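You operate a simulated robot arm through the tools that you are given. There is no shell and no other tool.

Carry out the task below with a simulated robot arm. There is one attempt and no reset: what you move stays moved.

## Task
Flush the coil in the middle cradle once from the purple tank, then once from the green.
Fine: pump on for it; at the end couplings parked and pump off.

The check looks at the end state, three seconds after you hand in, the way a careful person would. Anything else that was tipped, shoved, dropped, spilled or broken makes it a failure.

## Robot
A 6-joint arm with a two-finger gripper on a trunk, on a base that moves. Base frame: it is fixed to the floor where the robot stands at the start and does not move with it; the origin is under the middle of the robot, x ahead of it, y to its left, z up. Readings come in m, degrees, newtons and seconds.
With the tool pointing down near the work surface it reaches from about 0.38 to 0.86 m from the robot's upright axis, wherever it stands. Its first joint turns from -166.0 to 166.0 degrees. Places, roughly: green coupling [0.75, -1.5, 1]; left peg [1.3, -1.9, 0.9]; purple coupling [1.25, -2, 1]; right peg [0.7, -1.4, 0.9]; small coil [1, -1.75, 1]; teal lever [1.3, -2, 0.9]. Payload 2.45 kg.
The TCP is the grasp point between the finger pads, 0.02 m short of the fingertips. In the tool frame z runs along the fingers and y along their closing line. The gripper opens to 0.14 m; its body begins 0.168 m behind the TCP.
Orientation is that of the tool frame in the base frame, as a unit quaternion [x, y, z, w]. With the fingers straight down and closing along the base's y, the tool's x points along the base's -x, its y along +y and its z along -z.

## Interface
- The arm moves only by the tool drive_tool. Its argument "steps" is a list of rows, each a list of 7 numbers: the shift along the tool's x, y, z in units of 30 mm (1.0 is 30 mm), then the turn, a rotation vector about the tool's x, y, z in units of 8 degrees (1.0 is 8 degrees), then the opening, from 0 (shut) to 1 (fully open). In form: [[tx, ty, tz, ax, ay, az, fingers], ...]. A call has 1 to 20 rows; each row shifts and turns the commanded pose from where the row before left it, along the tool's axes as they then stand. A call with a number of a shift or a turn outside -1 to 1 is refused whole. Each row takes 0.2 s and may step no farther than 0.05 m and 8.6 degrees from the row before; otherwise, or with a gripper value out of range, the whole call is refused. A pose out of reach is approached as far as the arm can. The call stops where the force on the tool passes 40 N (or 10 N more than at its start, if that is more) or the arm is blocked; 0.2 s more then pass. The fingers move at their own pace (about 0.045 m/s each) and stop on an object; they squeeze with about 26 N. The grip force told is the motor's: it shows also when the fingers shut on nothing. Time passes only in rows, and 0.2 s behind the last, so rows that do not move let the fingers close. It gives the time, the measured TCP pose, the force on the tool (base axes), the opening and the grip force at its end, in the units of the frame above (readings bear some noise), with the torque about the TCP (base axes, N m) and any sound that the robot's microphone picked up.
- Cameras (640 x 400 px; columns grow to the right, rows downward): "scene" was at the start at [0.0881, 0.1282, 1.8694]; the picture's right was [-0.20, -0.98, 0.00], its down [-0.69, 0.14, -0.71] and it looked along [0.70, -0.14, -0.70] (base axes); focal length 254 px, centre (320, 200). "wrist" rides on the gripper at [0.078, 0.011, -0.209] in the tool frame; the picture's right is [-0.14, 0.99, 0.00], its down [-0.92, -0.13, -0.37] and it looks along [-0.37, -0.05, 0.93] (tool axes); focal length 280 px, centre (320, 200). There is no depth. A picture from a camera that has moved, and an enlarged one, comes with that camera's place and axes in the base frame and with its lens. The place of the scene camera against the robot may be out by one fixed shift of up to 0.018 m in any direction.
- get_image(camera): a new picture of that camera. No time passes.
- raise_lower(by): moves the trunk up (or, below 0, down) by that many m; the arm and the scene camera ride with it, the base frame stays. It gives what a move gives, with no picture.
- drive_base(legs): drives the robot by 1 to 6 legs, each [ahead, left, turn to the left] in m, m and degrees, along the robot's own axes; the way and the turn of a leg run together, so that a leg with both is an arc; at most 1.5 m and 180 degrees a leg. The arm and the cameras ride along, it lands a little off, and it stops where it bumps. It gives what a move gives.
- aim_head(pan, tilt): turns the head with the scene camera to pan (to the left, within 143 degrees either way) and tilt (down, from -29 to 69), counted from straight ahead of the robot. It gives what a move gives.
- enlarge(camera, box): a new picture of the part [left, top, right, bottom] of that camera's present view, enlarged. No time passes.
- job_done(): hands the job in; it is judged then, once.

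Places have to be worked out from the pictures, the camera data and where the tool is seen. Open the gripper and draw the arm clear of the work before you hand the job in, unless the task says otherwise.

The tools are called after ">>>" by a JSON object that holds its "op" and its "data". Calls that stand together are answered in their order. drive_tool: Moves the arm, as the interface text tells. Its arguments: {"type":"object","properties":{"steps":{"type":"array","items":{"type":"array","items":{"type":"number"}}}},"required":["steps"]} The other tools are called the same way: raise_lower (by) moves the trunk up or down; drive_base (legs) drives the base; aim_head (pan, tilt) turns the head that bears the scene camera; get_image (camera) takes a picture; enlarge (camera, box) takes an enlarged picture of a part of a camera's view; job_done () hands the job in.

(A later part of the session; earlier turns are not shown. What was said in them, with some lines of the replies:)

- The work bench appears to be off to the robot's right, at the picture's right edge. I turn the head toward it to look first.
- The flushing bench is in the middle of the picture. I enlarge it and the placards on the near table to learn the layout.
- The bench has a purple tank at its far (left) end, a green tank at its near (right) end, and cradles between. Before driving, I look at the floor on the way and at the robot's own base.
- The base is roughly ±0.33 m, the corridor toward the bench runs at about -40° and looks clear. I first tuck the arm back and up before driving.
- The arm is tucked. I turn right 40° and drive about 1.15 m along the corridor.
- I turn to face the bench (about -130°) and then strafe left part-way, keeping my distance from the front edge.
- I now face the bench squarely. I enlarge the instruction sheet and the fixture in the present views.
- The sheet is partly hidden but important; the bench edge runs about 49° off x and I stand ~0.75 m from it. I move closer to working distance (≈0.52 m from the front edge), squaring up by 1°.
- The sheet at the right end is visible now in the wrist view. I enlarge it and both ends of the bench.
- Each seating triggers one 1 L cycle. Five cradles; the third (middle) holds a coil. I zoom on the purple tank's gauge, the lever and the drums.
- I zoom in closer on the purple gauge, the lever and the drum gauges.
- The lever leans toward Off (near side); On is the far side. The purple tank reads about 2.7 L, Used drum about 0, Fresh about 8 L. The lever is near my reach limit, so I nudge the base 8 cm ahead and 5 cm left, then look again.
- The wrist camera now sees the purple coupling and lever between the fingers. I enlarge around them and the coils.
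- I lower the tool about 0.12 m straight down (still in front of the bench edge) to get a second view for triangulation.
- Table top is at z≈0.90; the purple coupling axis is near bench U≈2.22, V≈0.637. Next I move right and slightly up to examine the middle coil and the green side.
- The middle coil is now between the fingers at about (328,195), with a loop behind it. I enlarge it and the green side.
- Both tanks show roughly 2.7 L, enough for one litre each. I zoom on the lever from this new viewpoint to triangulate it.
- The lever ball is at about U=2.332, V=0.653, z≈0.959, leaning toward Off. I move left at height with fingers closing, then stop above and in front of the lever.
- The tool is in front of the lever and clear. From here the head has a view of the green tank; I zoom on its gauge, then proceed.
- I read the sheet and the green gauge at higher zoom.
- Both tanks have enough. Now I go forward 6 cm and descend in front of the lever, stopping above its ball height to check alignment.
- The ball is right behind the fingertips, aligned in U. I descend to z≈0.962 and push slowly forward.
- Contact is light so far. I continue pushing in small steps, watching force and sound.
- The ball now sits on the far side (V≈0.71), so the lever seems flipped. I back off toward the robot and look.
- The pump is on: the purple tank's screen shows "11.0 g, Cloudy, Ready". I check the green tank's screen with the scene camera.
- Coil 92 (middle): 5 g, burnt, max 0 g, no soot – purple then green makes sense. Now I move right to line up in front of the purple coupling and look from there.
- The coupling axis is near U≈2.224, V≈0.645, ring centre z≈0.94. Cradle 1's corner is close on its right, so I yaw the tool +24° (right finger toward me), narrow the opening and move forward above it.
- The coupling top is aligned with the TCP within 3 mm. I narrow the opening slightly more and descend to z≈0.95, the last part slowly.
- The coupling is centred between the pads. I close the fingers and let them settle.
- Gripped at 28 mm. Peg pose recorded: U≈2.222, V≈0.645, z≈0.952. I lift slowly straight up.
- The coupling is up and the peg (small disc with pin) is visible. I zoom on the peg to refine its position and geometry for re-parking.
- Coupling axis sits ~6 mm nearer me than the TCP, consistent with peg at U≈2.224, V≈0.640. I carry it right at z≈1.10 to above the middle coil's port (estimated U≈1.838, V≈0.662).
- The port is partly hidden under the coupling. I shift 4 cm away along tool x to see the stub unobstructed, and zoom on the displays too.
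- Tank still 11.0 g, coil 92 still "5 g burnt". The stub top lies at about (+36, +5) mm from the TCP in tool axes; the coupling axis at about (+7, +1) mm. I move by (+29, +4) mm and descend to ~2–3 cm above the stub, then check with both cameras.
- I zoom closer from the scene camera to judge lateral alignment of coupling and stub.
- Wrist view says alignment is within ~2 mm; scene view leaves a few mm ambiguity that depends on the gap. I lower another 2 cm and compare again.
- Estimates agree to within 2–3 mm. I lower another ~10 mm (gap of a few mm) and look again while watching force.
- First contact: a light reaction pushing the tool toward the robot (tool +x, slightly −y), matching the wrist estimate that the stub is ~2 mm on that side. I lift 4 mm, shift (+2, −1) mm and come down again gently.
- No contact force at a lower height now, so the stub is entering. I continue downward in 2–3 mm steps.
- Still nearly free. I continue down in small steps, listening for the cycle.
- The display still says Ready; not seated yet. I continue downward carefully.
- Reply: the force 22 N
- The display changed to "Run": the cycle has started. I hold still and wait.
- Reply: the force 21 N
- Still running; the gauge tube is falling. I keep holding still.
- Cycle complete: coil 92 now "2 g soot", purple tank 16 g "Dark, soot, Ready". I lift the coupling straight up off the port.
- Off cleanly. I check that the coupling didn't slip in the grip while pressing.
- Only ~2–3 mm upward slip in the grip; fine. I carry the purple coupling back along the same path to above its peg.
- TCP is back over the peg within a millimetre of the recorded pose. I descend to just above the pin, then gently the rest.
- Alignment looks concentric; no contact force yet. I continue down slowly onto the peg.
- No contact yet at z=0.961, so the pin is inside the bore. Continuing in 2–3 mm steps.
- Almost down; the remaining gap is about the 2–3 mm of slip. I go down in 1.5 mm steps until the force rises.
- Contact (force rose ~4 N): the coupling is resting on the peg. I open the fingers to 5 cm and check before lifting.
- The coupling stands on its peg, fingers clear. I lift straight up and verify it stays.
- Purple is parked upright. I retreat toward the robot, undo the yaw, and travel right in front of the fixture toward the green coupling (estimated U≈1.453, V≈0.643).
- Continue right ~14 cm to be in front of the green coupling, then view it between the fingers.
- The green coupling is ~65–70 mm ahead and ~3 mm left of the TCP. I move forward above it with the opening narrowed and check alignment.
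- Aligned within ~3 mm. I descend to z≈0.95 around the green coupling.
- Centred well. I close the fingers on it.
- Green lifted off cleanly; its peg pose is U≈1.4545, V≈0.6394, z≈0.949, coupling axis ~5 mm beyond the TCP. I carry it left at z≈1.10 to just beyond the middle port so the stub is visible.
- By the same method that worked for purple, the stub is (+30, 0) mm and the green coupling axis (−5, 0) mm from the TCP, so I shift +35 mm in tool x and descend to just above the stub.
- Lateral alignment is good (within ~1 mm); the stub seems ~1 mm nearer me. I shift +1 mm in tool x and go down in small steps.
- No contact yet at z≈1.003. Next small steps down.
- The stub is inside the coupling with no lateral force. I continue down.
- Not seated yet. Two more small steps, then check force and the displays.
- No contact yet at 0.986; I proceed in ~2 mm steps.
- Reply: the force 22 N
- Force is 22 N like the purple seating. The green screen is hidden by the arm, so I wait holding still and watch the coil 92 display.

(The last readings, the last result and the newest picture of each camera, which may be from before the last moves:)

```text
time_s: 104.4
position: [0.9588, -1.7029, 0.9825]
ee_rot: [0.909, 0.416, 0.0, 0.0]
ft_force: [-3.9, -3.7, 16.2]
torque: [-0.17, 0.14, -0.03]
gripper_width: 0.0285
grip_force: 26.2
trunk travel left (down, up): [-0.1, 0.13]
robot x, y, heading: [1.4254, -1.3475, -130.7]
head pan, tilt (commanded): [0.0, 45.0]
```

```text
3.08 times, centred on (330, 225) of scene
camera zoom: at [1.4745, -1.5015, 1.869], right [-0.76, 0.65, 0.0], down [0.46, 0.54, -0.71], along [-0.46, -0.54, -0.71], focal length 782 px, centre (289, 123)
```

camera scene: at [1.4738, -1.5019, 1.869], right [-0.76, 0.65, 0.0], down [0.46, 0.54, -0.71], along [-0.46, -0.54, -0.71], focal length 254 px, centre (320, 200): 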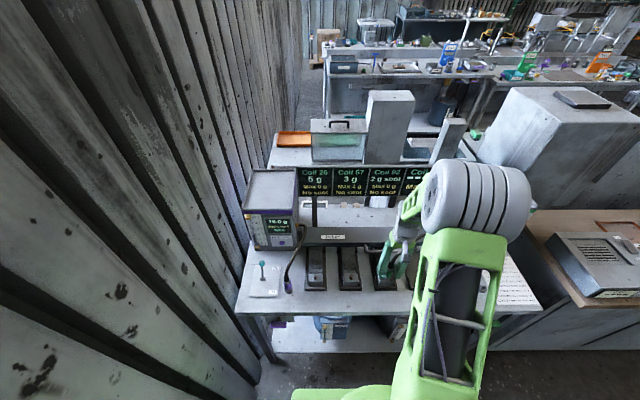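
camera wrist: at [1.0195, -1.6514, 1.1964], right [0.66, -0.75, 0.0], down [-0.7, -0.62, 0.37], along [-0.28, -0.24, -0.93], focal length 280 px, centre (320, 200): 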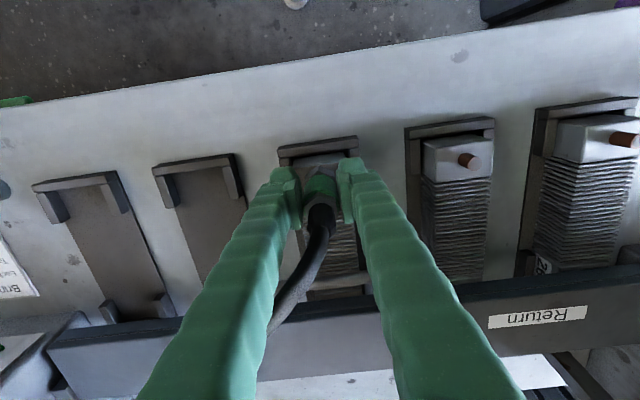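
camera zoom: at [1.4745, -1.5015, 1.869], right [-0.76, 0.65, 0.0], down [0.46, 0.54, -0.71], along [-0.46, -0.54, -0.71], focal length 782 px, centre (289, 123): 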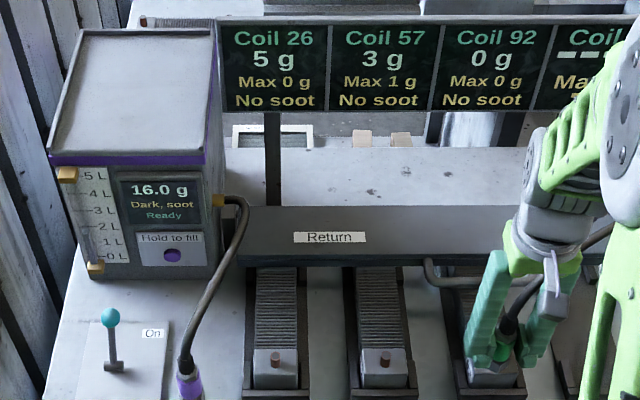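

Coil 92 now reads 0 g without soot: the green flush has run. I wait a moment longer to be sure the cycle ended, then lift straight up.

>>> {"op": "drive_tool", "data": {"steps": [[0, 0, 0, 0, 0, 0, 0], [0, 0, 0, 0, 0, 0, 0], [0, 0, 0, 0, 0, 0, 0], [0, 0, 0, 0, 0, 0, 0], [0, 0, -0.3, 0, 0, 0, 0], [0, 0, -0.4, 0, 0, 0, 0], [0, 0, -0.5, 0, 0, 0, 0], [0, 0, -0.7, 0, 0, 0, 0], [0, 0, -1, 0, 0, 0, 0], [0, 0, -1, 0, 0, 0, 0], [0, 0, 0, 0, 0, 0, 0]]}}

>>> {"op": "get_image", "data": {"camera": "scene"}}

>>> {"op": "enlarge", "data": {"camera": "wrist", "box": [270, 110, 370, 210]}}

```text
time_s: 106.8
position: [0.9582, -1.7033, 1.1002]
ee_rot: [0.909, 0.417, 0.001, -0.001]
ft_force: [0.1, 0.4, -2.6]
torque: [0.0, -0.02, -0.01]
gripper_width: 0.0285
grip_force: 25.8
trunk travel left (down, up): [-0.1, 0.13]
robot x, y, heading: [1.4268, -1.3454, -131.0]
head pan, tilt (commanded): [0.0, 45.0]
```

```text
taken
camera scene: at [1.4736, -1.5021, 1.8689], right [-0.76, 0.65, 0.0], down [0.46, 0.54, -0.71], along [-0.46, -0.54, -0.71], focal length 254 px, centre (320, 200)
```

scene: 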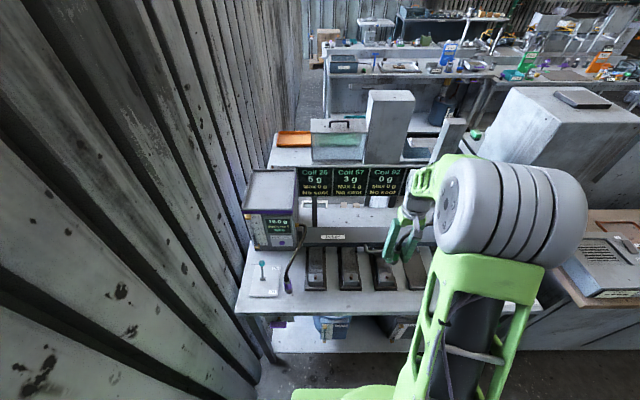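

```text
4.00 times, centred on (320, 160) of wrist
camera zoom: at [1.0187, -1.6509, 1.3098], right [0.66, -0.75, 0.0], down [-0.7, -0.62, 0.37], along [-0.28, -0.24, -0.93], focal length 1122 px, centre (320, 360)
```

zoom: 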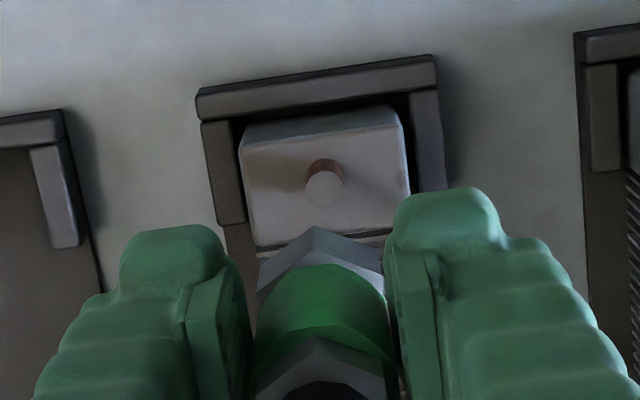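

Now I return the green coupling to its peg along the reverse path, then pre-descend to above the pin.

>>> {"op": "drive_tool", "data": {"steps": [[0.07045, -0.98477, 0, 0, 0, 0, 0], [0.07045, -0.98477, 0, 0, 0, 0, 0], [0.07045, -0.98477, 0, 0, 0, 0, 0], [0.07045, -0.98477, 0, 0, 0, 0, 0], [0.07045, -0.98477, 0, 0, 0, 0, 0], [0.07045, -0.98477, 0, 0, 0, 0, 0], [0.07045, -0.98477, 0, 0, 0, 0, 0], [0.07045, -0.98477, 0, 0, 0, 0, 0], [0.07045, -0.98477, 0, 0, 0, 0, 0], [0.07045, -0.98477, 0, 0, 0, 0, 0], [0.07045, -0.98477, 0, 0, 0, 0, 0], [0.07045, -0.98477, 0, 0, 0, 0, 0], [0.07045, -0.98477, 0, 0, 0, 0, 0], [0, 0, 0, 0, 0, 0, 0], [0, 0, 0.6, 0, 0, 0, 0], [0, 0, 0.5, 0, 0, 0, 0], [0, 0, 0, 0, 0, 0, 0]]}}

>>> {"op": "enlarge", "data": {"camera": "wrist", "box": [270, 110, 370, 210]}}

>>> {"op": "get_image", "data": {"camera": "scene"}}

```text
time_s: 110.4
position: [0.6853, -1.4337, 1.0679]
ee_rot: [0.909, 0.417, 0.0, -0.001]
ft_force: [0.7, 0.5, -2.1]
torque: [0.02, -0.02, -0.02]
gripper_width: 0.0284
grip_force: 25.9
trunk travel left (down, up): [-0.1, 0.13]
robot x, y, heading: [1.4307, -1.3458, -130.6]
head pan, tilt (commanded): [0.0, 45.0]
```

```text
4.00 times, centred on (320, 160) of wrist
camera zoom: at [0.7465, -1.3805, 1.2769], right [0.66, -0.75, 0.0], down [-0.7, -0.62, 0.37], along [-0.28, -0.24, -0.93], focal length 1122 px, centre (320, 360)
```

zoom: 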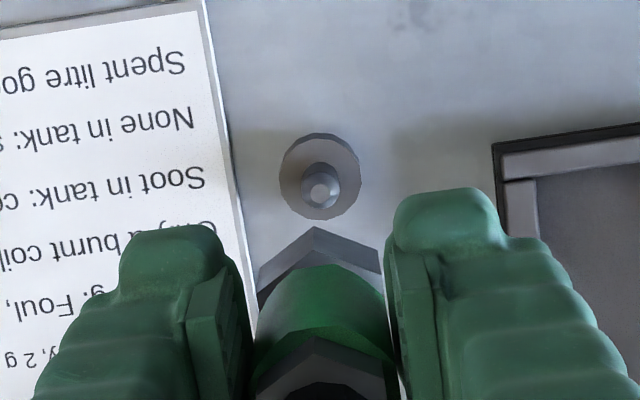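

```text
taken
camera scene: at [1.4738, -1.502, 1.8689], right [-0.76, 0.65, 0.0], down [0.46, 0.54, -0.71], along [-0.46, -0.54, -0.71], focal length 254 px, centre (320, 200)
```

scene: 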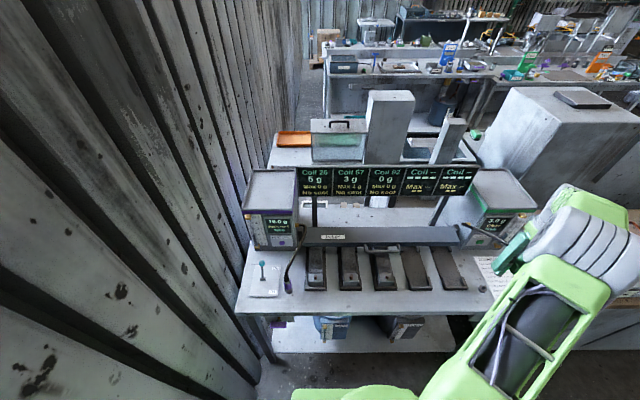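

The view matches the pick-up view exactly; green tank shows 3.0 g. I descend: quickly to ~0.975, then slowly onto the peg.

>>> {"op": "drive_tool", "data": {"steps": [[0, 0, 0.9, 0, 0, 0, 0], [0, 0, 0.9, 0, 0, 0, 0], [0, 0, 0.7, 0, 0, 0, 0], [0, 0, 0.4, 0, 0, 0, 0], [0, 0, 0.15, 0, 0, 0, 0], [0, 0, 0.12, 0, 0, 0, 0]]}}

>>> {"op": "drive_tool", "data": {"steps": [[0, 0, 0.12, 0, 0, 0, 0], [0, 0, 0.12, 0, 0, 0, 0], [0, 0, 0.1, 0, 0, 0, 0]]}}

```text
time_s: 111.8
position: [0.6854, -1.4341, 0.9707]
ee_rot: [0.909, 0.417, 0.0, 0.0]
ft_force: [-0.1, 0.4, -1.9]
torque: [0.01, 0.0, 0.02]
gripper_width: 0.0287
grip_force: 25.6
trunk travel left (down, up): [-0.1, 0.13]
robot x, y, heading: [1.4278, -1.3448, -130.6]
head pan, tilt (commanded): [0.0, 45.0]
```

```text
time_s: 112.6
position: [0.6867, -1.4335, 0.9623]
ee_rot: [0.909, 0.417, 0.0, 0.0]
ft_force: [-1.3, 0.1, -2.2]
torque: [0.03, -0.02, 0.0]
gripper_width: 0.0287
grip_force: 25.8
trunk travel left (down, up): [-0.1, 0.13]
robot x, y, heading: [1.4248, -1.345, -131.0]
head pan, tilt (commanded): [0.0, 45.0]
```

No contact so far, the pin is entering the bore. I continue in small steps.

>>> {"op": "drive_tool", "data": {"steps": [[0, 0, 0.1, 0, 0, 0, 0], [0, 0, 0.1, 0, 0, 0, 0], [0, 0, 0.1, 0, 0, 0, 0]]}}

>>> {"op": "drive_tool", "data": {"steps": [[0, 0, 0.05, 0, 0, 0, 0], [0, 0, 0.05, 0, 0, 0, 0]]}}

```text
time_s: 113.4
position: [0.6858, -1.434, 0.9514]
ee_rot: [0.909, 0.418, 0.0, 0.001]
ft_force: [-0.4, 0.3, -1.7]
torque: [-0.03, 0.01, 0.0]
gripper_width: 0.0286
grip_force: 26.2
trunk travel left (down, up): [-0.1, 0.13]
robot x, y, heading: [1.4287, -1.3452, -130.4]
head pan, tilt (commanded): [0.0, 45.0]
```

```text
time_s: 114.0
position: [0.6862, -1.4341, 0.9489]
ee_rot: [0.909, 0.417, -0.001, 0.0]
ft_force: [-0.4, 0.2, -2.0]
torque: [0.02, -0.04, 0.03]
gripper_width: 0.0284
grip_force: 26.5
trunk travel left (down, up): [-0.1, 0.13]
robot x, y, heading: [1.4258, -1.344, -130.8]
head pan, tilt (commanded): [0.0, 45.0]
```

Still hanging free at 0.949 (coupling slipped up a few mm in the grip). I go on in ~1 mm steps until the force rises.

>>> {"op": "drive_tool", "data": {"steps": [[0, 0, 0.04, 0, 0, 0, 0], [0, 0, 0.04, 0, 0, 0, 0]]}}

>>> {"op": "drive_tool", "data": {"steps": [[0, 0, 0.03, 0, 0, 0, 0]]}}

```text
time_s: 114.6
position: [0.6855, -1.4339, 0.9467]
ee_rot: [0.909, 0.418, 0.001, 0.0]
ft_force: [0.6, 0.4, -2.0]
torque: [-0.04, -0.02, -0.01]
gripper_width: 0.0285
grip_force: 25.7
trunk travel left (down, up): [-0.1, 0.13]
robot x, y, heading: [1.4294, -1.3458, -130.4]
head pan, tilt (commanded): [0.0, 45.0]
```

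```text
time_s: 115.0
position: [0.686, -1.4323, 0.9463]
ee_rot: [0.909, 0.418, 0.0, 0.0]
ft_force: [-0.5, -0.1, -3.1]
torque: [0.0, -0.03, -0.01]
gripper_width: 0.0286
grip_force: 25.6
trunk travel left (down, up): [-0.1, 0.13]
robot x, y, heading: [1.4277, -1.3444, -130.5]
head pan, tilt (commanded): [0.0, 45.0]
```

>>> {"op": "drive_tool", "data": {"steps": [[0, 0, 0.04, 0, 0, 0, 0], [0, 0, 0.04, 0, 0, 0, 0]]}}

>>> {"op": "enlarge", "data": {"camera": "wrist", "box": [270, 110, 370, 210]}}

```text
time_s: 115.6
position: [0.6864, -1.4339, 0.9459]
ee_rot: [0.909, 0.417, 0.0, -0.001]
ft_force: [2.0, 1.3, 6.8]
torque: [0.03, -0.15, 0.05]
gripper_width: 0.0289
grip_force: 25.6
trunk travel left (down, up): [-0.1, 0.13]
robot x, y, heading: [1.429, -1.3468, -130.5]
head pan, tilt (commanded): [0.0, 45.0]
```

```text
4.00 times, centred on (320, 160) of wrist
camera zoom: at [0.7467, -1.3807, 1.1553], right [0.66, -0.75, 0.0], down [-0.7, -0.62, 0.37], along [-0.28, -0.24, -0.93], focal length 1122 px, centre (320, 360)
```

zoom: 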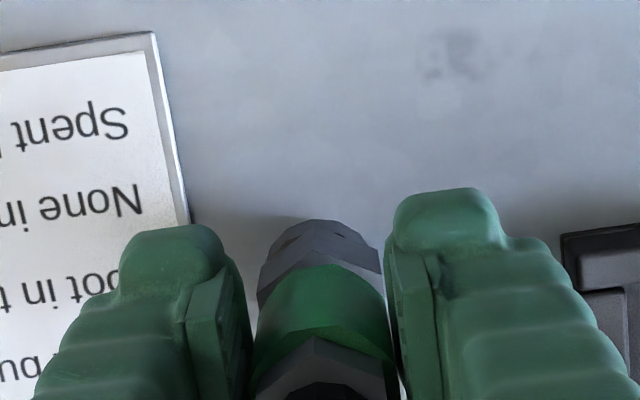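

Force rose by ~9 N: the green coupling rests on its peg. I open the fingers, then lift away.

>>> {"op": "drive_tool", "data": {"steps": [[0, 0, 0, 0, 0, 0, 0.25], [0, 0, 0, 0, 0, 0, 0.37], [0, 0, 0, 0, 0, 0, 0.37], [0, 0, 0, 0, 0, 0, 0.37], [0, 0, -0.5, 0, 0, 0, 0.37], [0, 0, -0.8, 0, 0, 0, 0.37], [0, 0, -1, 0, 0, 0, 0.37], [0, 0, -1, 0, 0, 0, 0.37], [0, 0, -1, 0, 0, 0, 0.37], [0, 0, -1, 0, 0, 0, 0.37], [0, 0, -1, 0, 0, 0, 0.37], [0, 0, 0, 0, 0, 0, 0.37]]}}

>>> {"op": "get_image", "data": {"camera": "wrist"}}

>>> {"op": "enlarge", "data": {"camera": "scene", "box": [450, 200, 550, 310]}}

```text
time_s: 118.2
position: [0.6839, -1.4327, 1.1341]
ee_rot: [0.909, 0.417, 0.0, 0.0]
ft_force: [0.1, 0.1, 0.1]
torque: [0.01, 0.0, -0.04]
gripper_width: 0.0518
grip_force: 0.1
trunk travel left (down, up): [-0.1, 0.13]
robot x, y, heading: [1.4285, -1.3462, -130.5]
head pan, tilt (commanded): [0.0, 45.0]
```

```text
taken
camera wrist: at [0.7465, -1.38, 1.3431], right [0.66, -0.75, 0.0], down [-0.7, -0.62, 0.37], along [-0.28, -0.24, -0.93], focal length 280 px, centre (320, 200)
```

wrist: 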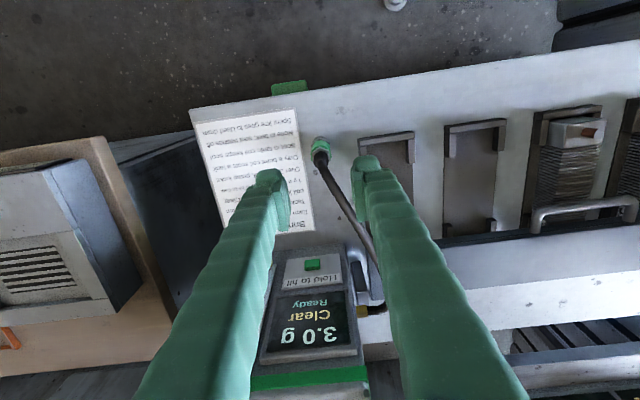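

```text
3.64 times, centred on (500, 255) of scene
camera zoom: at [1.4737, -1.5019, 1.8689], right [-0.76, 0.65, 0.0], down [0.46, 0.54, -0.71], along [-0.46, -0.54, -0.71], focal length 924 px, centre (-334, 0)
```

zoom: 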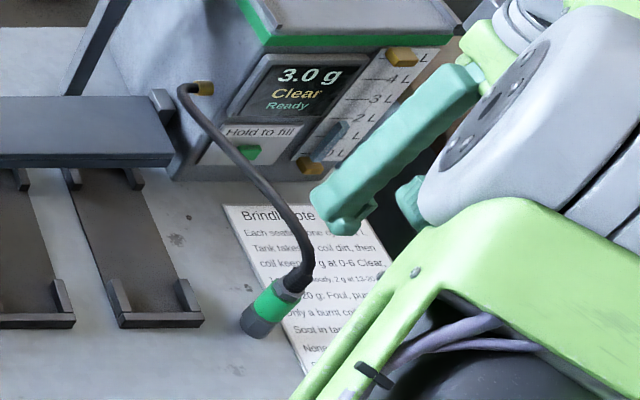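

Green is parked; tank shows 3.0 g Clear Ready. Now the pump must go off: I retreat from the coupling and travel left in front of the fixture to the lever.

>>> {"op": "drive_tool", "data": {"steps": [[0.73, 0, 0, 0, 0, 0, 0.37], [0.72, 0, 0, 0, 0, 0, 0.37], [0.72, 0, 0, 0, 0, 0, 0.37], [0, 1, 0, 0, 0, 0, 0.37], [0, 1, 0, 0, 0, 0, 0.37], [0, 1, 0, 0, 0, 0, 0.37], [0, 1, 0, 0, 0, 0, 0.37], [0, 1, 0, 0, 0, 0, 0.37], [0, 1, 0, 0, 0, 0, 0.37], [0, 1, 0, 0, 0, 0, 0.37], [0, 1, 0, 0, 0, 0, 0.37], [0, 1, 0, 0, 0, 0, 0.37], [0, 1, 0, 0, 0, 0, 0.37], [0, 1, 0, 0, 0, 0, 0.37], [0, 1, 0, 0, 0, 0, 0.37], [0, 1, 0, 0, 0, 0, 0.37], [0, 1, 0, 0, 0, 0, 0.37], [0, 1, 0, 0, 0, 0, 0.37]]}}

>>> {"op": "drive_tool", "data": {"steps": [[0, 1, 0, 0, 0, 0, 0.37], [0, 1, 0, 0, 0, 0, 0.37], [0, 1, 0, 0, 0, 0, 0.37], [0, 1, 0, 0, 0, 0, 0.37], [0, 1, 0, 0, 0, 0, 0.37], [0, 1, 0, 0, 0, 0, 0.37], [0, 1, 0, 0, 0, 0, 0.37], [0, 1, 0, 0, 0, 0, 0.37], [0, 1, 0, 0, 0, 0, 0.37], [0, 1, 0, 0, 0, 0, 0.37], [0, 1, 0, 0, 0, 0, 0.37], [0, 1, 0, 0, 0, 0, 0.37], [0, 1, 0, 0, 0, 0, 0.37], [0, 1, 0, 0, 0, 0, 0.37], [0, 0.3, 0, 0, 0, 0, 0.37], [0, 0, 0, 0, 0, 0, 0.37]]}}

>>> {"op": "get_image", "data": {"camera": "wrist"}}

>>> {"op": "enlarge", "data": {"camera": "wrist", "box": [240, 130, 400, 330]}}

```text
time_s: 122.0
position: [1.0718, -1.6771, 1.1324]
ee_rot: [0.909, 0.417, 0.0, 0.0]
ft_force: [0.0, -0.5, -0.1]
torque: [0.0, 0.03, 0.0]
gripper_width: 0.0519
grip_force: 0.1
trunk travel left (down, up): [-0.1, 0.13]
robot x, y, heading: [1.4318, -1.3461, -130.4]
head pan, tilt (commanded): [0.0, 45.0]
```

```text
time_s: 125.4
position: [1.3954, -1.9563, 1.1328]
ee_rot: [0.909, 0.417, 0.0, 0.0]
ft_force: [-0.5, -0.2, 1.3]
torque: [-0.03, 0.01, -0.02]
gripper_width: 0.0518
grip_force: 0.1
trunk travel left (down, up): [-0.1, 0.13]
robot x, y, heading: [1.4294, -1.3438, -130.7]
head pan, tilt (commanded): [0.0, 45.0]
```

```text
taken
camera wrist: at [1.4564, -1.9042, 1.3426], right [0.66, -0.75, 0.0], down [-0.7, -0.62, 0.37], along [-0.28, -0.24, -0.93], focal length 280 px, centre (320, 200)
```

wrist: 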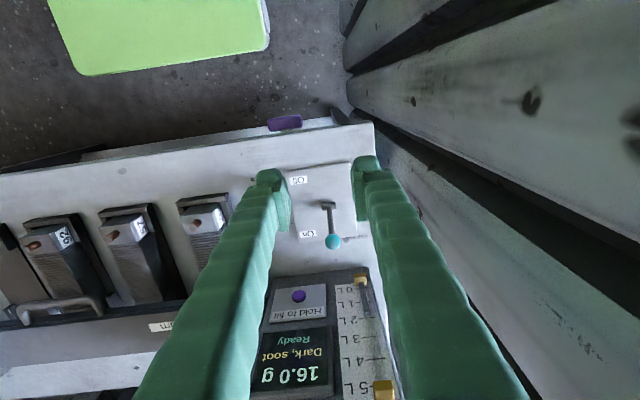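

```text
2.00 times, centred on (320, 230) of wrist
camera zoom: at [1.4564, -1.9042, 1.3426], right [0.66, -0.75, 0.0], down [-0.7, -0.62, 0.37], along [-0.28, -0.24, -0.93], focal length 561 px, centre (320, 140)
```

zoom: 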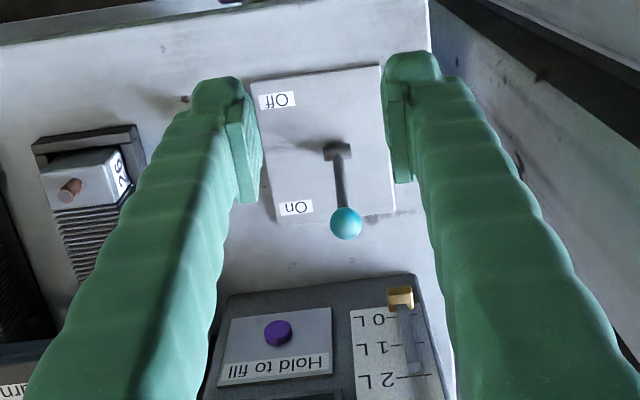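

Ball is at U≈2.333, V≈0.72, z≈0.96, with the tank face at V≈0.82 behind. I go forward at height above the ball, then tilt the tool 20° (palm toward me) so I can grip the ball and pull it back.

>>> {"op": "drive_tool", "data": {"steps": [[-0.98, 0, 0, 0, 0, 0, 0.37], [-0.98, 0, 0, 0, 0, 0, 0.37], [-0.98, 0, 0, 0, 0, 0, 0.37], [-0.98, 0, 0, 0, 0, 0, 0.37], [-0.98, 0, 0, 0, 0, 0, 0.37], [0, 0, 0, 0, -1, 0, 0.37], [0, 0, 0, 0, -1, 0, 0.37], [0, 0, 0, 0, -0.5, 0, 0.37], [0, 0, 0, 0, 0, 0, 0.37]]}}

>>> {"op": "get_image", "data": {"camera": "wrist"}}

>>> {"op": "get_image", "data": {"camera": "scene"}}

```text
time_s: 127.4
position: [1.3001, -2.0688, 1.1326]
ee_rot: [0.895, 0.41, -0.159, 0.072]
ft_force: [-0.3, -0.6, 0.6]
torque: [0.01, 0.06, -0.01]
gripper_width: 0.0517
grip_force: 0.0
trunk travel left (down, up): [-0.1, 0.13]
robot x, y, heading: [1.4283, -1.3473, -130.6]
head pan, tilt (commanded): [0.0, 45.0]
```

```text
taken
camera wrist: at [1.4042, -1.9656, 1.3026], right [0.67, -0.74, 0.05], down [-0.58, -0.48, 0.66], along [-0.47, -0.47, -0.75], focal length 280 px, centre (320, 200)
```

wrist: 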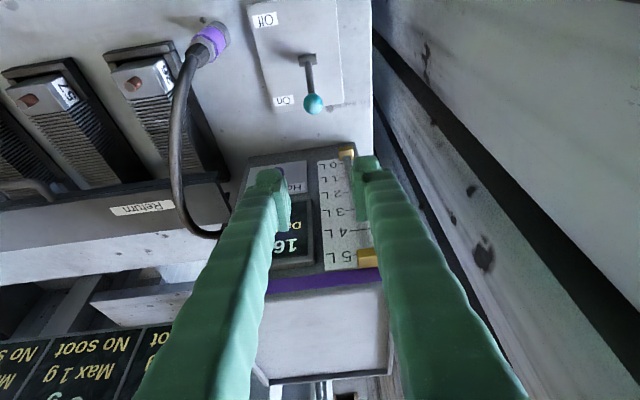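

```text
taken
camera scene: at [1.4739, -1.5019, 1.8689], right [-0.76, 0.65, 0.0], down [0.46, 0.54, -0.71], along [-0.46, -0.54, -0.71], focal length 254 px, centre (320, 200)
```

scene: 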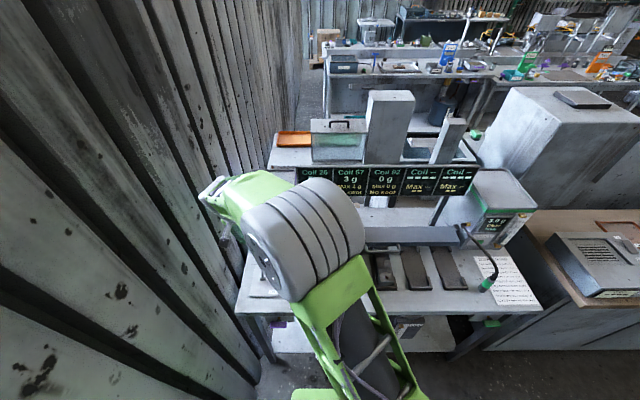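

The ball appears exactly where a point 17.4 cm below the TCP should be, so I am aligned. I descend vertically (in tilted axes) around the ball.

>>> {"op": "drive_tool", "data": {"steps": [[0.331, 0, 0.91, 0, 0, 0, 0.37], [0.331, 0, 0.91, 0, 0, 0, 0.37], [0.331, 0, 0.91, 0, 0, 0, 0.37], [0.331, 0, 0.91, 0, 0, 0, 0.37], [0, 0, 0, 0, 0, 0, 0.37]]}}

>>> {"op": "get_image", "data": {"camera": "wrist"}}

```text
time_s: 128.6
position: [1.2985, -2.0688, 1.0168]
ee_rot: [0.895, 0.411, -0.157, 0.073]
ft_force: [0.2, -0.4, 0.7]
torque: [-0.04, 0.0, 0.02]
gripper_width: 0.0519
grip_force: 0.1
trunk travel left (down, up): [-0.1, 0.13]
robot x, y, heading: [1.4271, -1.3451, -130.5]
head pan, tilt (commanded): [0.0, 45.0]
```

```text
taken
camera wrist: at [1.402, -1.9652, 1.1868], right [0.67, -0.74, 0.05], down [-0.58, -0.48, 0.66], along [-0.47, -0.47, -0.75], focal length 280 px, centre (320, 200)
```

wrist: 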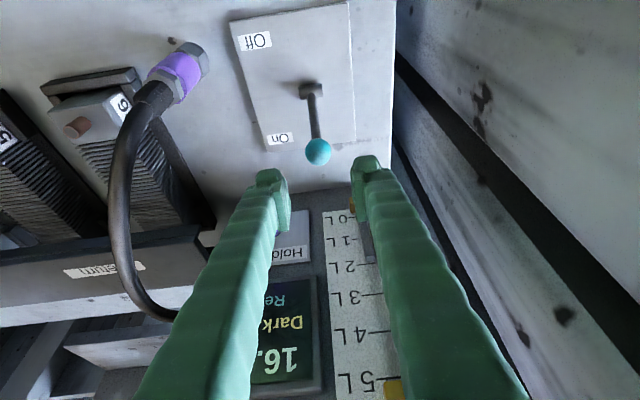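

Ball centred between the fingers. I descend the remaining ~6 cm.

>>> {"op": "drive_tool", "data": {"steps": [[0.22, 0, 0.61, 0, 0, 0, 0.37], [0.22, 0, 0.61, 0, 0, 0, 0.37], [0.22, 0, 0.58, 0, 0, 0, 0.37], [0, 0, 0, 0, 0, 0, 0.37]]}}

>>> {"op": "get_image", "data": {"camera": "wrist"}}

```text
time_s: 129.6
position: [1.2985, -2.0686, 0.9599]
ee_rot: [0.895, 0.411, -0.158, 0.073]
ft_force: [0.1, 0.6, -0.3]
torque: [0.0, 0.0, -0.02]
gripper_width: 0.0519
grip_force: 0.0
trunk travel left (down, up): [-0.1, 0.13]
robot x, y, heading: [1.4335, -1.3454, -130.9]
head pan, tilt (commanded): [0.0, 45.0]
```

```text
taken
camera wrist: at [1.4021, -1.9658, 1.1295], right [0.67, -0.74, 0.05], down [-0.58, -0.48, 0.66], along [-0.47, -0.47, -0.75], focal length 280 px, centre (320, 200)
```

wrist: 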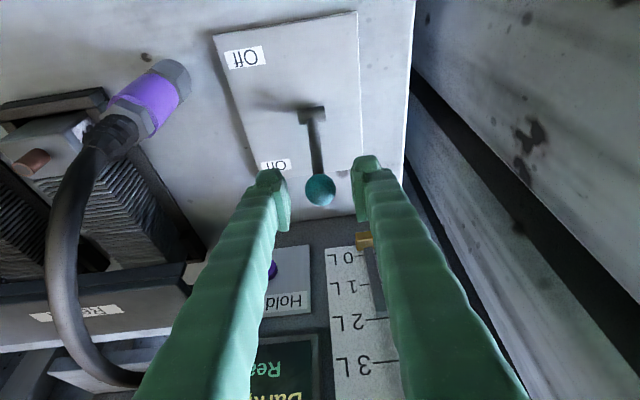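

Ball is exactly at the grasp point. I close on it.

>>> {"op": "drive_tool", "data": {"steps": [[0, 0, 0, 0, 0, 0, 0], [0, 0, 0, 0, 0, 0, 0], [0, 0, 0, 0, 0, 0, 0], [0, 0, 0, 0, 0, 0, 0]]}}

```text
time_s: 130.6
position: [1.2987, -2.069, 0.959]
ee_rot: [0.895, 0.412, -0.157, 0.072]
ft_force: [4.3, -2.0, -0.3]
torque: [-0.02, -0.05, -0.01]
gripper_width: 0.0227
grip_force: 44.8
trunk travel left (down, up): [-0.1, 0.13]
robot x, y, heading: [1.4316, -1.3492, -130.9]
head pan, tilt (commanded): [0.0, 45.0]
```

Ball gripped (22.7 mm). I now pull it along the arc toward the robot to Off.

>>> {"op": "drive_tool", "data": {"steps": [[0.152, 0.02, -0.2256, 0, 0, 0, 0], [0.1865, 0, -0.199, 0, 0, 0, 0], [0.2147, 0, -0.17, 0, 0, 0, 0], [0.237, 0, -0.129, 0, 0, 0, 0], [0.257, 0, -0.0935, 0, 0, 0, 0], [0.264, 0, -0.0537, 0, 0, 0, 0], [0.274, 0, -0.0077, 0, 0, 0, 0], [0.271, 0, 0.0327, 0, 0, 0, 0], [0.261, 0, 0.075, 0, 0, 0, 0], [0, 0, 0, 0, 0, 0, 0]]}}

>>> {"op": "get_image", "data": {"camera": "wrist"}}

```text
time_s: 132.8
position: [1.3441, -2.018, 0.9595]
ee_rot: [0.895, 0.411, -0.158, 0.073]
ft_force: [-10.6, -8.6, 3.0]
torque: [-0.77, 0.64, -0.06]
gripper_width: 0.0219
grip_force: 45.3
trunk travel left (down, up): [-0.1, 0.13]
robot x, y, heading: [1.428, -1.3466, -131.0]
head pan, tilt (commanded): [0.0, 45.0]
```

```text
taken
camera wrist: at [1.4472, -1.9139, 1.13], right [0.67, -0.74, 0.05], down [-0.58, -0.48, 0.66], along [-0.47, -0.47, -0.75], focal length 280 px, centre (320, 200)
```

wrist: 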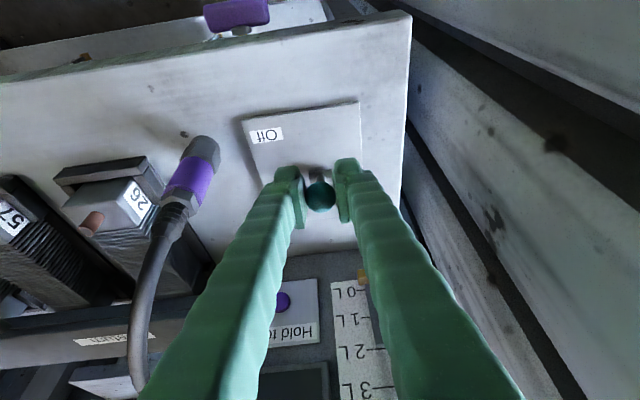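

The tank's screen looks dark now, suggesting the pump is off; the force suggests the end stop. I release the ball and move up to verify.

>>> {"op": "drive_tool", "data": {"steps": [[0, 0, 0, 0, 0, 0, 0.2], [0, 0, 0, 0, 0, 0, 0.4], [0, 0, 0, 0, 0, 0, 0.4], [0, 0, 0, 0, 0, 0, 0.4]]}}

>>> {"op": "enlarge", "data": {"camera": "wrist", "box": [220, 80, 420, 280]}}

```text
time_s: 133.8
position: [1.3434, -2.0172, 0.9596]
ee_rot: [0.895, 0.41, -0.158, 0.073]
ft_force: [0.5, -1.0, -0.3]
torque: [0.02, -0.02, 0.02]
gripper_width: 0.0559
grip_force: 0.2
trunk travel left (down, up): [-0.1, 0.13]
robot x, y, heading: [1.4262, -1.3438, -130.4]
head pan, tilt (commanded): [0.0, 45.0]
```

```text
2.00 times, centred on (320, 180) of wrist
camera zoom: at [1.4476, -1.9132, 1.1297], right [0.67, -0.74, 0.05], down [-0.58, -0.48, 0.66], along [-0.47, -0.47, -0.75], focal length 561 px, centre (320, 240)
```

zoom: 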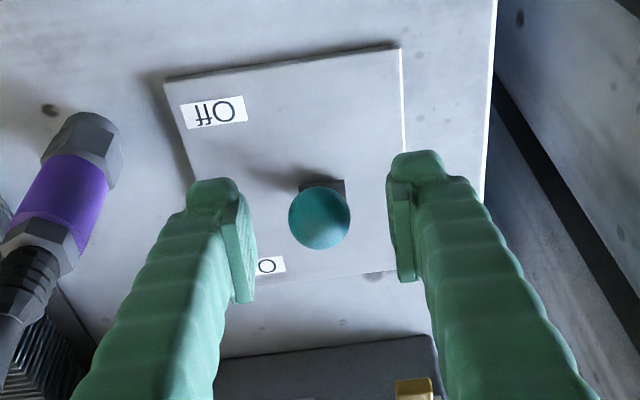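

The ball stays at the Off side after release. I lift straight up, undo the tilt, and retract.

>>> {"op": "drive_tool", "data": {"steps": [[-0.2, 0, -0.55, 0, 0, 0, 0.4], [-0.3, 0, -0.83, 0, 0, 0, 0.4], [-0.3, 0, -0.83, 0, 0, 0, 0.4], [-0.3, 0, -0.83, 0, 0, 0, 0.4], [-0.3, 0, -0.83, 0, 0, 0, 0.4], [-0.3, 0, -0.83, 0, 0, 0, 0.4], [0, 0, 0, 0, 1, 0, 0.4], [0, 0, 0, 0, 1, 0, 0.4], [0, 0, 0, 0, 0.5, 0, 0.4], [0.9, 0, -0.5, 0, 0, 0, 0.4], [0.9, 0, -0.5, 0, 0, 0, 0.4], [0.9, 0, -0.5, 0, 0, 0, 0.4], [0.9, 0, -0.5, 0, 0, 0, 0.4], [0, 0, 0, 0, 0, 0, 0.4]]}}

>>> {"op": "get_image", "data": {"camera": "wrist"}}

>>> {"op": "get_image", "data": {"camera": "scene"}}

```text
time_s: 136.8
position: [1.4146, -1.9343, 1.1701]
ee_rot: [0.909, 0.417, 0.0, -0.001]
ft_force: [-0.8, 0.7, -0.9]
torque: [0.03, 0.03, 0.03]
gripper_width: 0.0562
grip_force: 0.0
trunk travel left (down, up): [-0.1, 0.13]
robot x, y, heading: [1.4271, -1.3468, -130.8]
head pan, tilt (commanded): [0.0, 45.0]
```

```text
taken
camera wrist: at [1.4749, -1.8815, 1.3798], right [0.66, -0.75, 0.0], down [-0.7, -0.62, 0.37], along [-0.28, -0.24, -0.93], focal length 280 px, centre (320, 200)
```

wrist: 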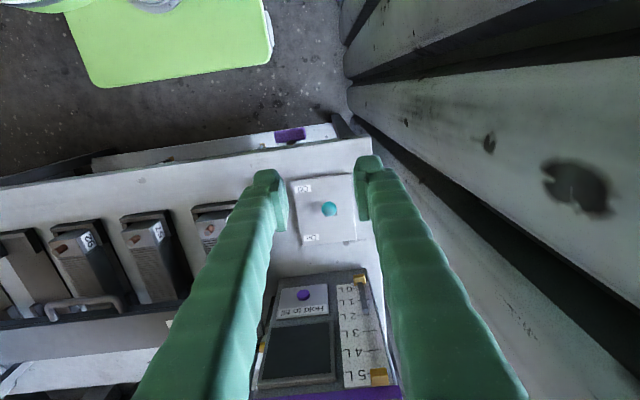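

```text
taken
camera scene: at [1.4737, -1.5023, 1.8689], right [-0.76, 0.65, 0.0], down [0.46, 0.54, -0.71], along [-0.46, -0.54, -0.71], focal length 254 px, centre (320, 200)
```

scene: 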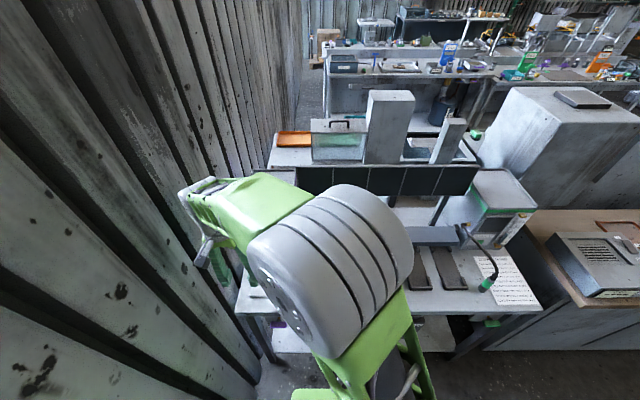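

All screens are dark, pump is off. I lift and retract the arm to a neutral spot with the gripper open, then verify the whole bench.

>>> {"op": "drive_tool", "data": {"steps": [[0.2, -0.5, -0.9, 0, 0, 0, 0.5], [0.2, -0.5, -0.9, 0, 0, 0, 0.7], [0.2, -0.5, -0.9, 0, 0, 0, 0.9], [0.2, -0.5, -0.9, 0, 0, 0, 1], [0.2, -0.5, -0.9, 0, 0, 0, 1], [0, -0.9, -0.9, 0, 0, 0, 1], [0, -1, 0, 0, 0, 0, 1], [0, -1, 0, 0, 0, 0, 1], [0, -1, 0, 0, 0, 0, 1], [0, -1, 0, 0, 0, 0, 1], [0, -1, 0, 0, 0, 0, 1], [0, -1, 0, 0, 0, 0, 1], [0, -1, 0, 0, 0, 0, 1], [0, -1, 0, 0, 0, 0, 1], [0, -1, 0, 0, 0, 0, 1], [0, 0, 0, 0, 0, 0, 1]]}}

>>> {"op": "get_image", "data": {"camera": "wrist"}}

>>> {"op": "get_image", "data": {"camera": "scene"}}

```text
time_s: 140.2
position: [1.1538, -1.6705, 1.3302]
ee_rot: [0.909, 0.417, 0.0, 0.0]
ft_force: [0.1, -0.1, -0.1]
torque: [0.03, 0.0, 0.01]
gripper_width: 0.14
grip_force: 0.1
trunk travel left (down, up): [-0.1, 0.13]
robot x, y, heading: [1.4329, -1.3436, -130.6]
head pan, tilt (commanded): [0.0, 45.0]
```

```text
taken
camera wrist: at [1.2141, -1.619, 1.5403], right [0.66, -0.75, 0.0], down [-0.7, -0.62, 0.37], along [-0.28, -0.24, -0.93], focal length 280 px, centre (320, 200)
```

wrist: 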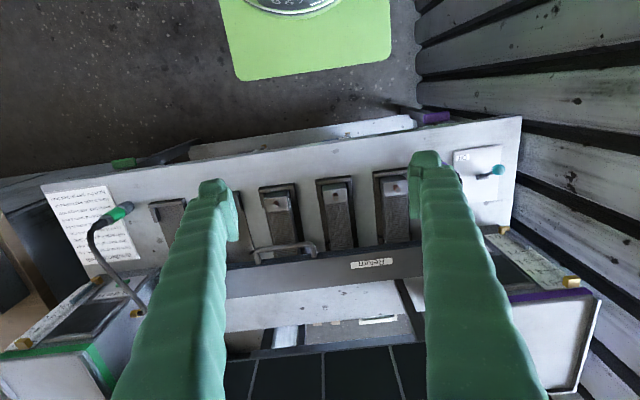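

```text
taken
camera scene: at [1.474, -1.502, 1.8689], right [-0.76, 0.65, 0.0], down [0.46, 0.54, -0.71], along [-0.46, -0.54, -0.71], focal length 254 px, centre (320, 200)
```

scene: 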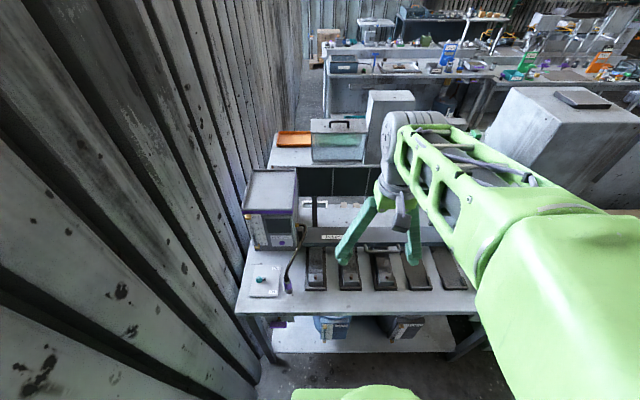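

I verify details: the lever and purple coupling, the coils, drums, and the green coupling.

>>> {"op": "enlarge", "data": {"camera": "scene", "box": [235, 165, 335, 310]}}

>>> {"op": "enlarge", "data": {"camera": "scene", "box": [300, 225, 480, 350]}}

>>> {"op": "enlarge", "data": {"camera": "wrist", "box": [40, 170, 240, 330]}}

```text
2.76 times, centred on (285, 238) of scene
camera zoom: at [1.474, -1.502, 1.8689], right [-0.76, 0.65, 0.0], down [0.46, 0.54, -0.71], along [-0.46, -0.54, -0.71], focal length 701 px, centre (417, 97)
```

zoom: 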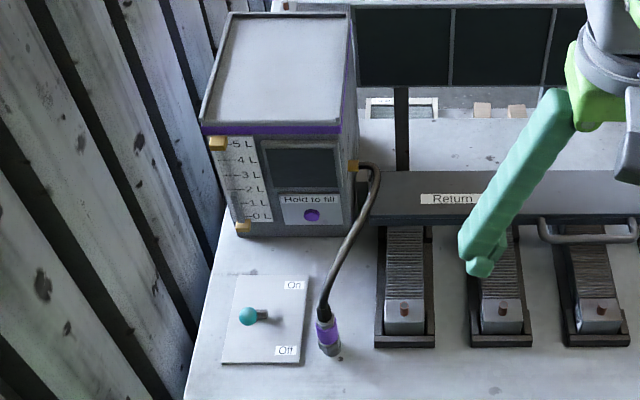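

```text
3.20 times, centred on (390, 288) of scene
camera zoom: at [1.474, -1.502, 1.8689], right [-0.76, 0.65, 0.0], down [0.46, 0.54, -0.71], along [-0.46, -0.54, -0.71], focal length 814 px, centre (96, -80)
```

zoom: 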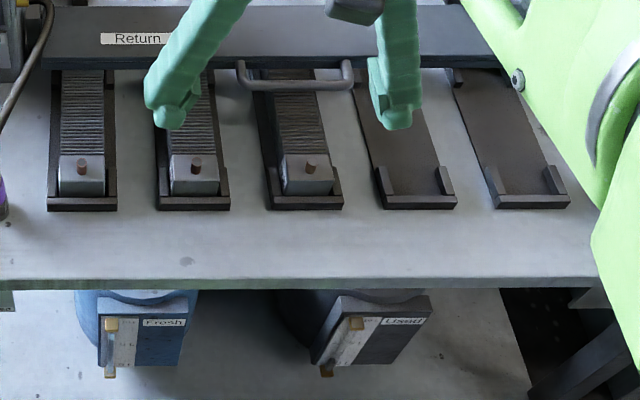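

```text
2.50 times, centred on (140, 250) of wrist
camera zoom: at [1.2141, -1.619, 1.5403], right [0.66, -0.75, 0.0], down [-0.7, -0.62, 0.37], along [-0.28, -0.24, -0.93], focal length 701 px, centre (770, 75)
```

zoom: 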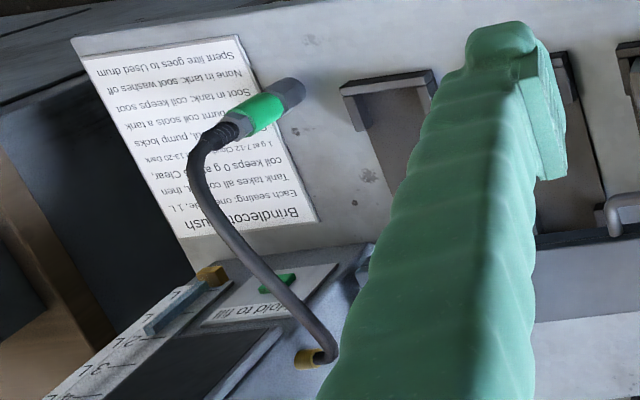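

The final state checks out. The lever is at Off with the screens dark, and both couplings stand on their pegs. Before the pump went off, coil 92 read 0 g with no soot. The gripper is open and clear of the bench, so I hand in the job.

>>> {"op": "job_done", "data": {}}

```text
The job is handed in.
```

I flushed coil 92, the coil in the middle cradle, once from the purple tank and then once from the green. It now reads 0 g with no soot, within the display's limits of 0 g and no soot.

| Step | Coil 92 | Purple tank | Green tank |
|---|---|---|---|
| Start | 5 g, burnt | 11.0 g, Cloudy | 1.0 g, Clear |
| After purple flush | 2 g, soot | 16.0 g, Dark, soot | 1.0 g, Clear |
| After green flush | 0 g, no soot | 16.0 g, Dark, soot | 3.0 g, Clear |

- **Purple tank:** the burnt coil left soot in it, so by the instruction sheet any coil flushed from it next will keep soot.
- **Couplings and pump:** I parked both couplings on their pegs and set the pump lever to Off; all the screens are dark.
- **Arm and bench:** the gripper is open and the arm is clear of the work. In the last pictures I saw nothing else on the bench moved or spilled.
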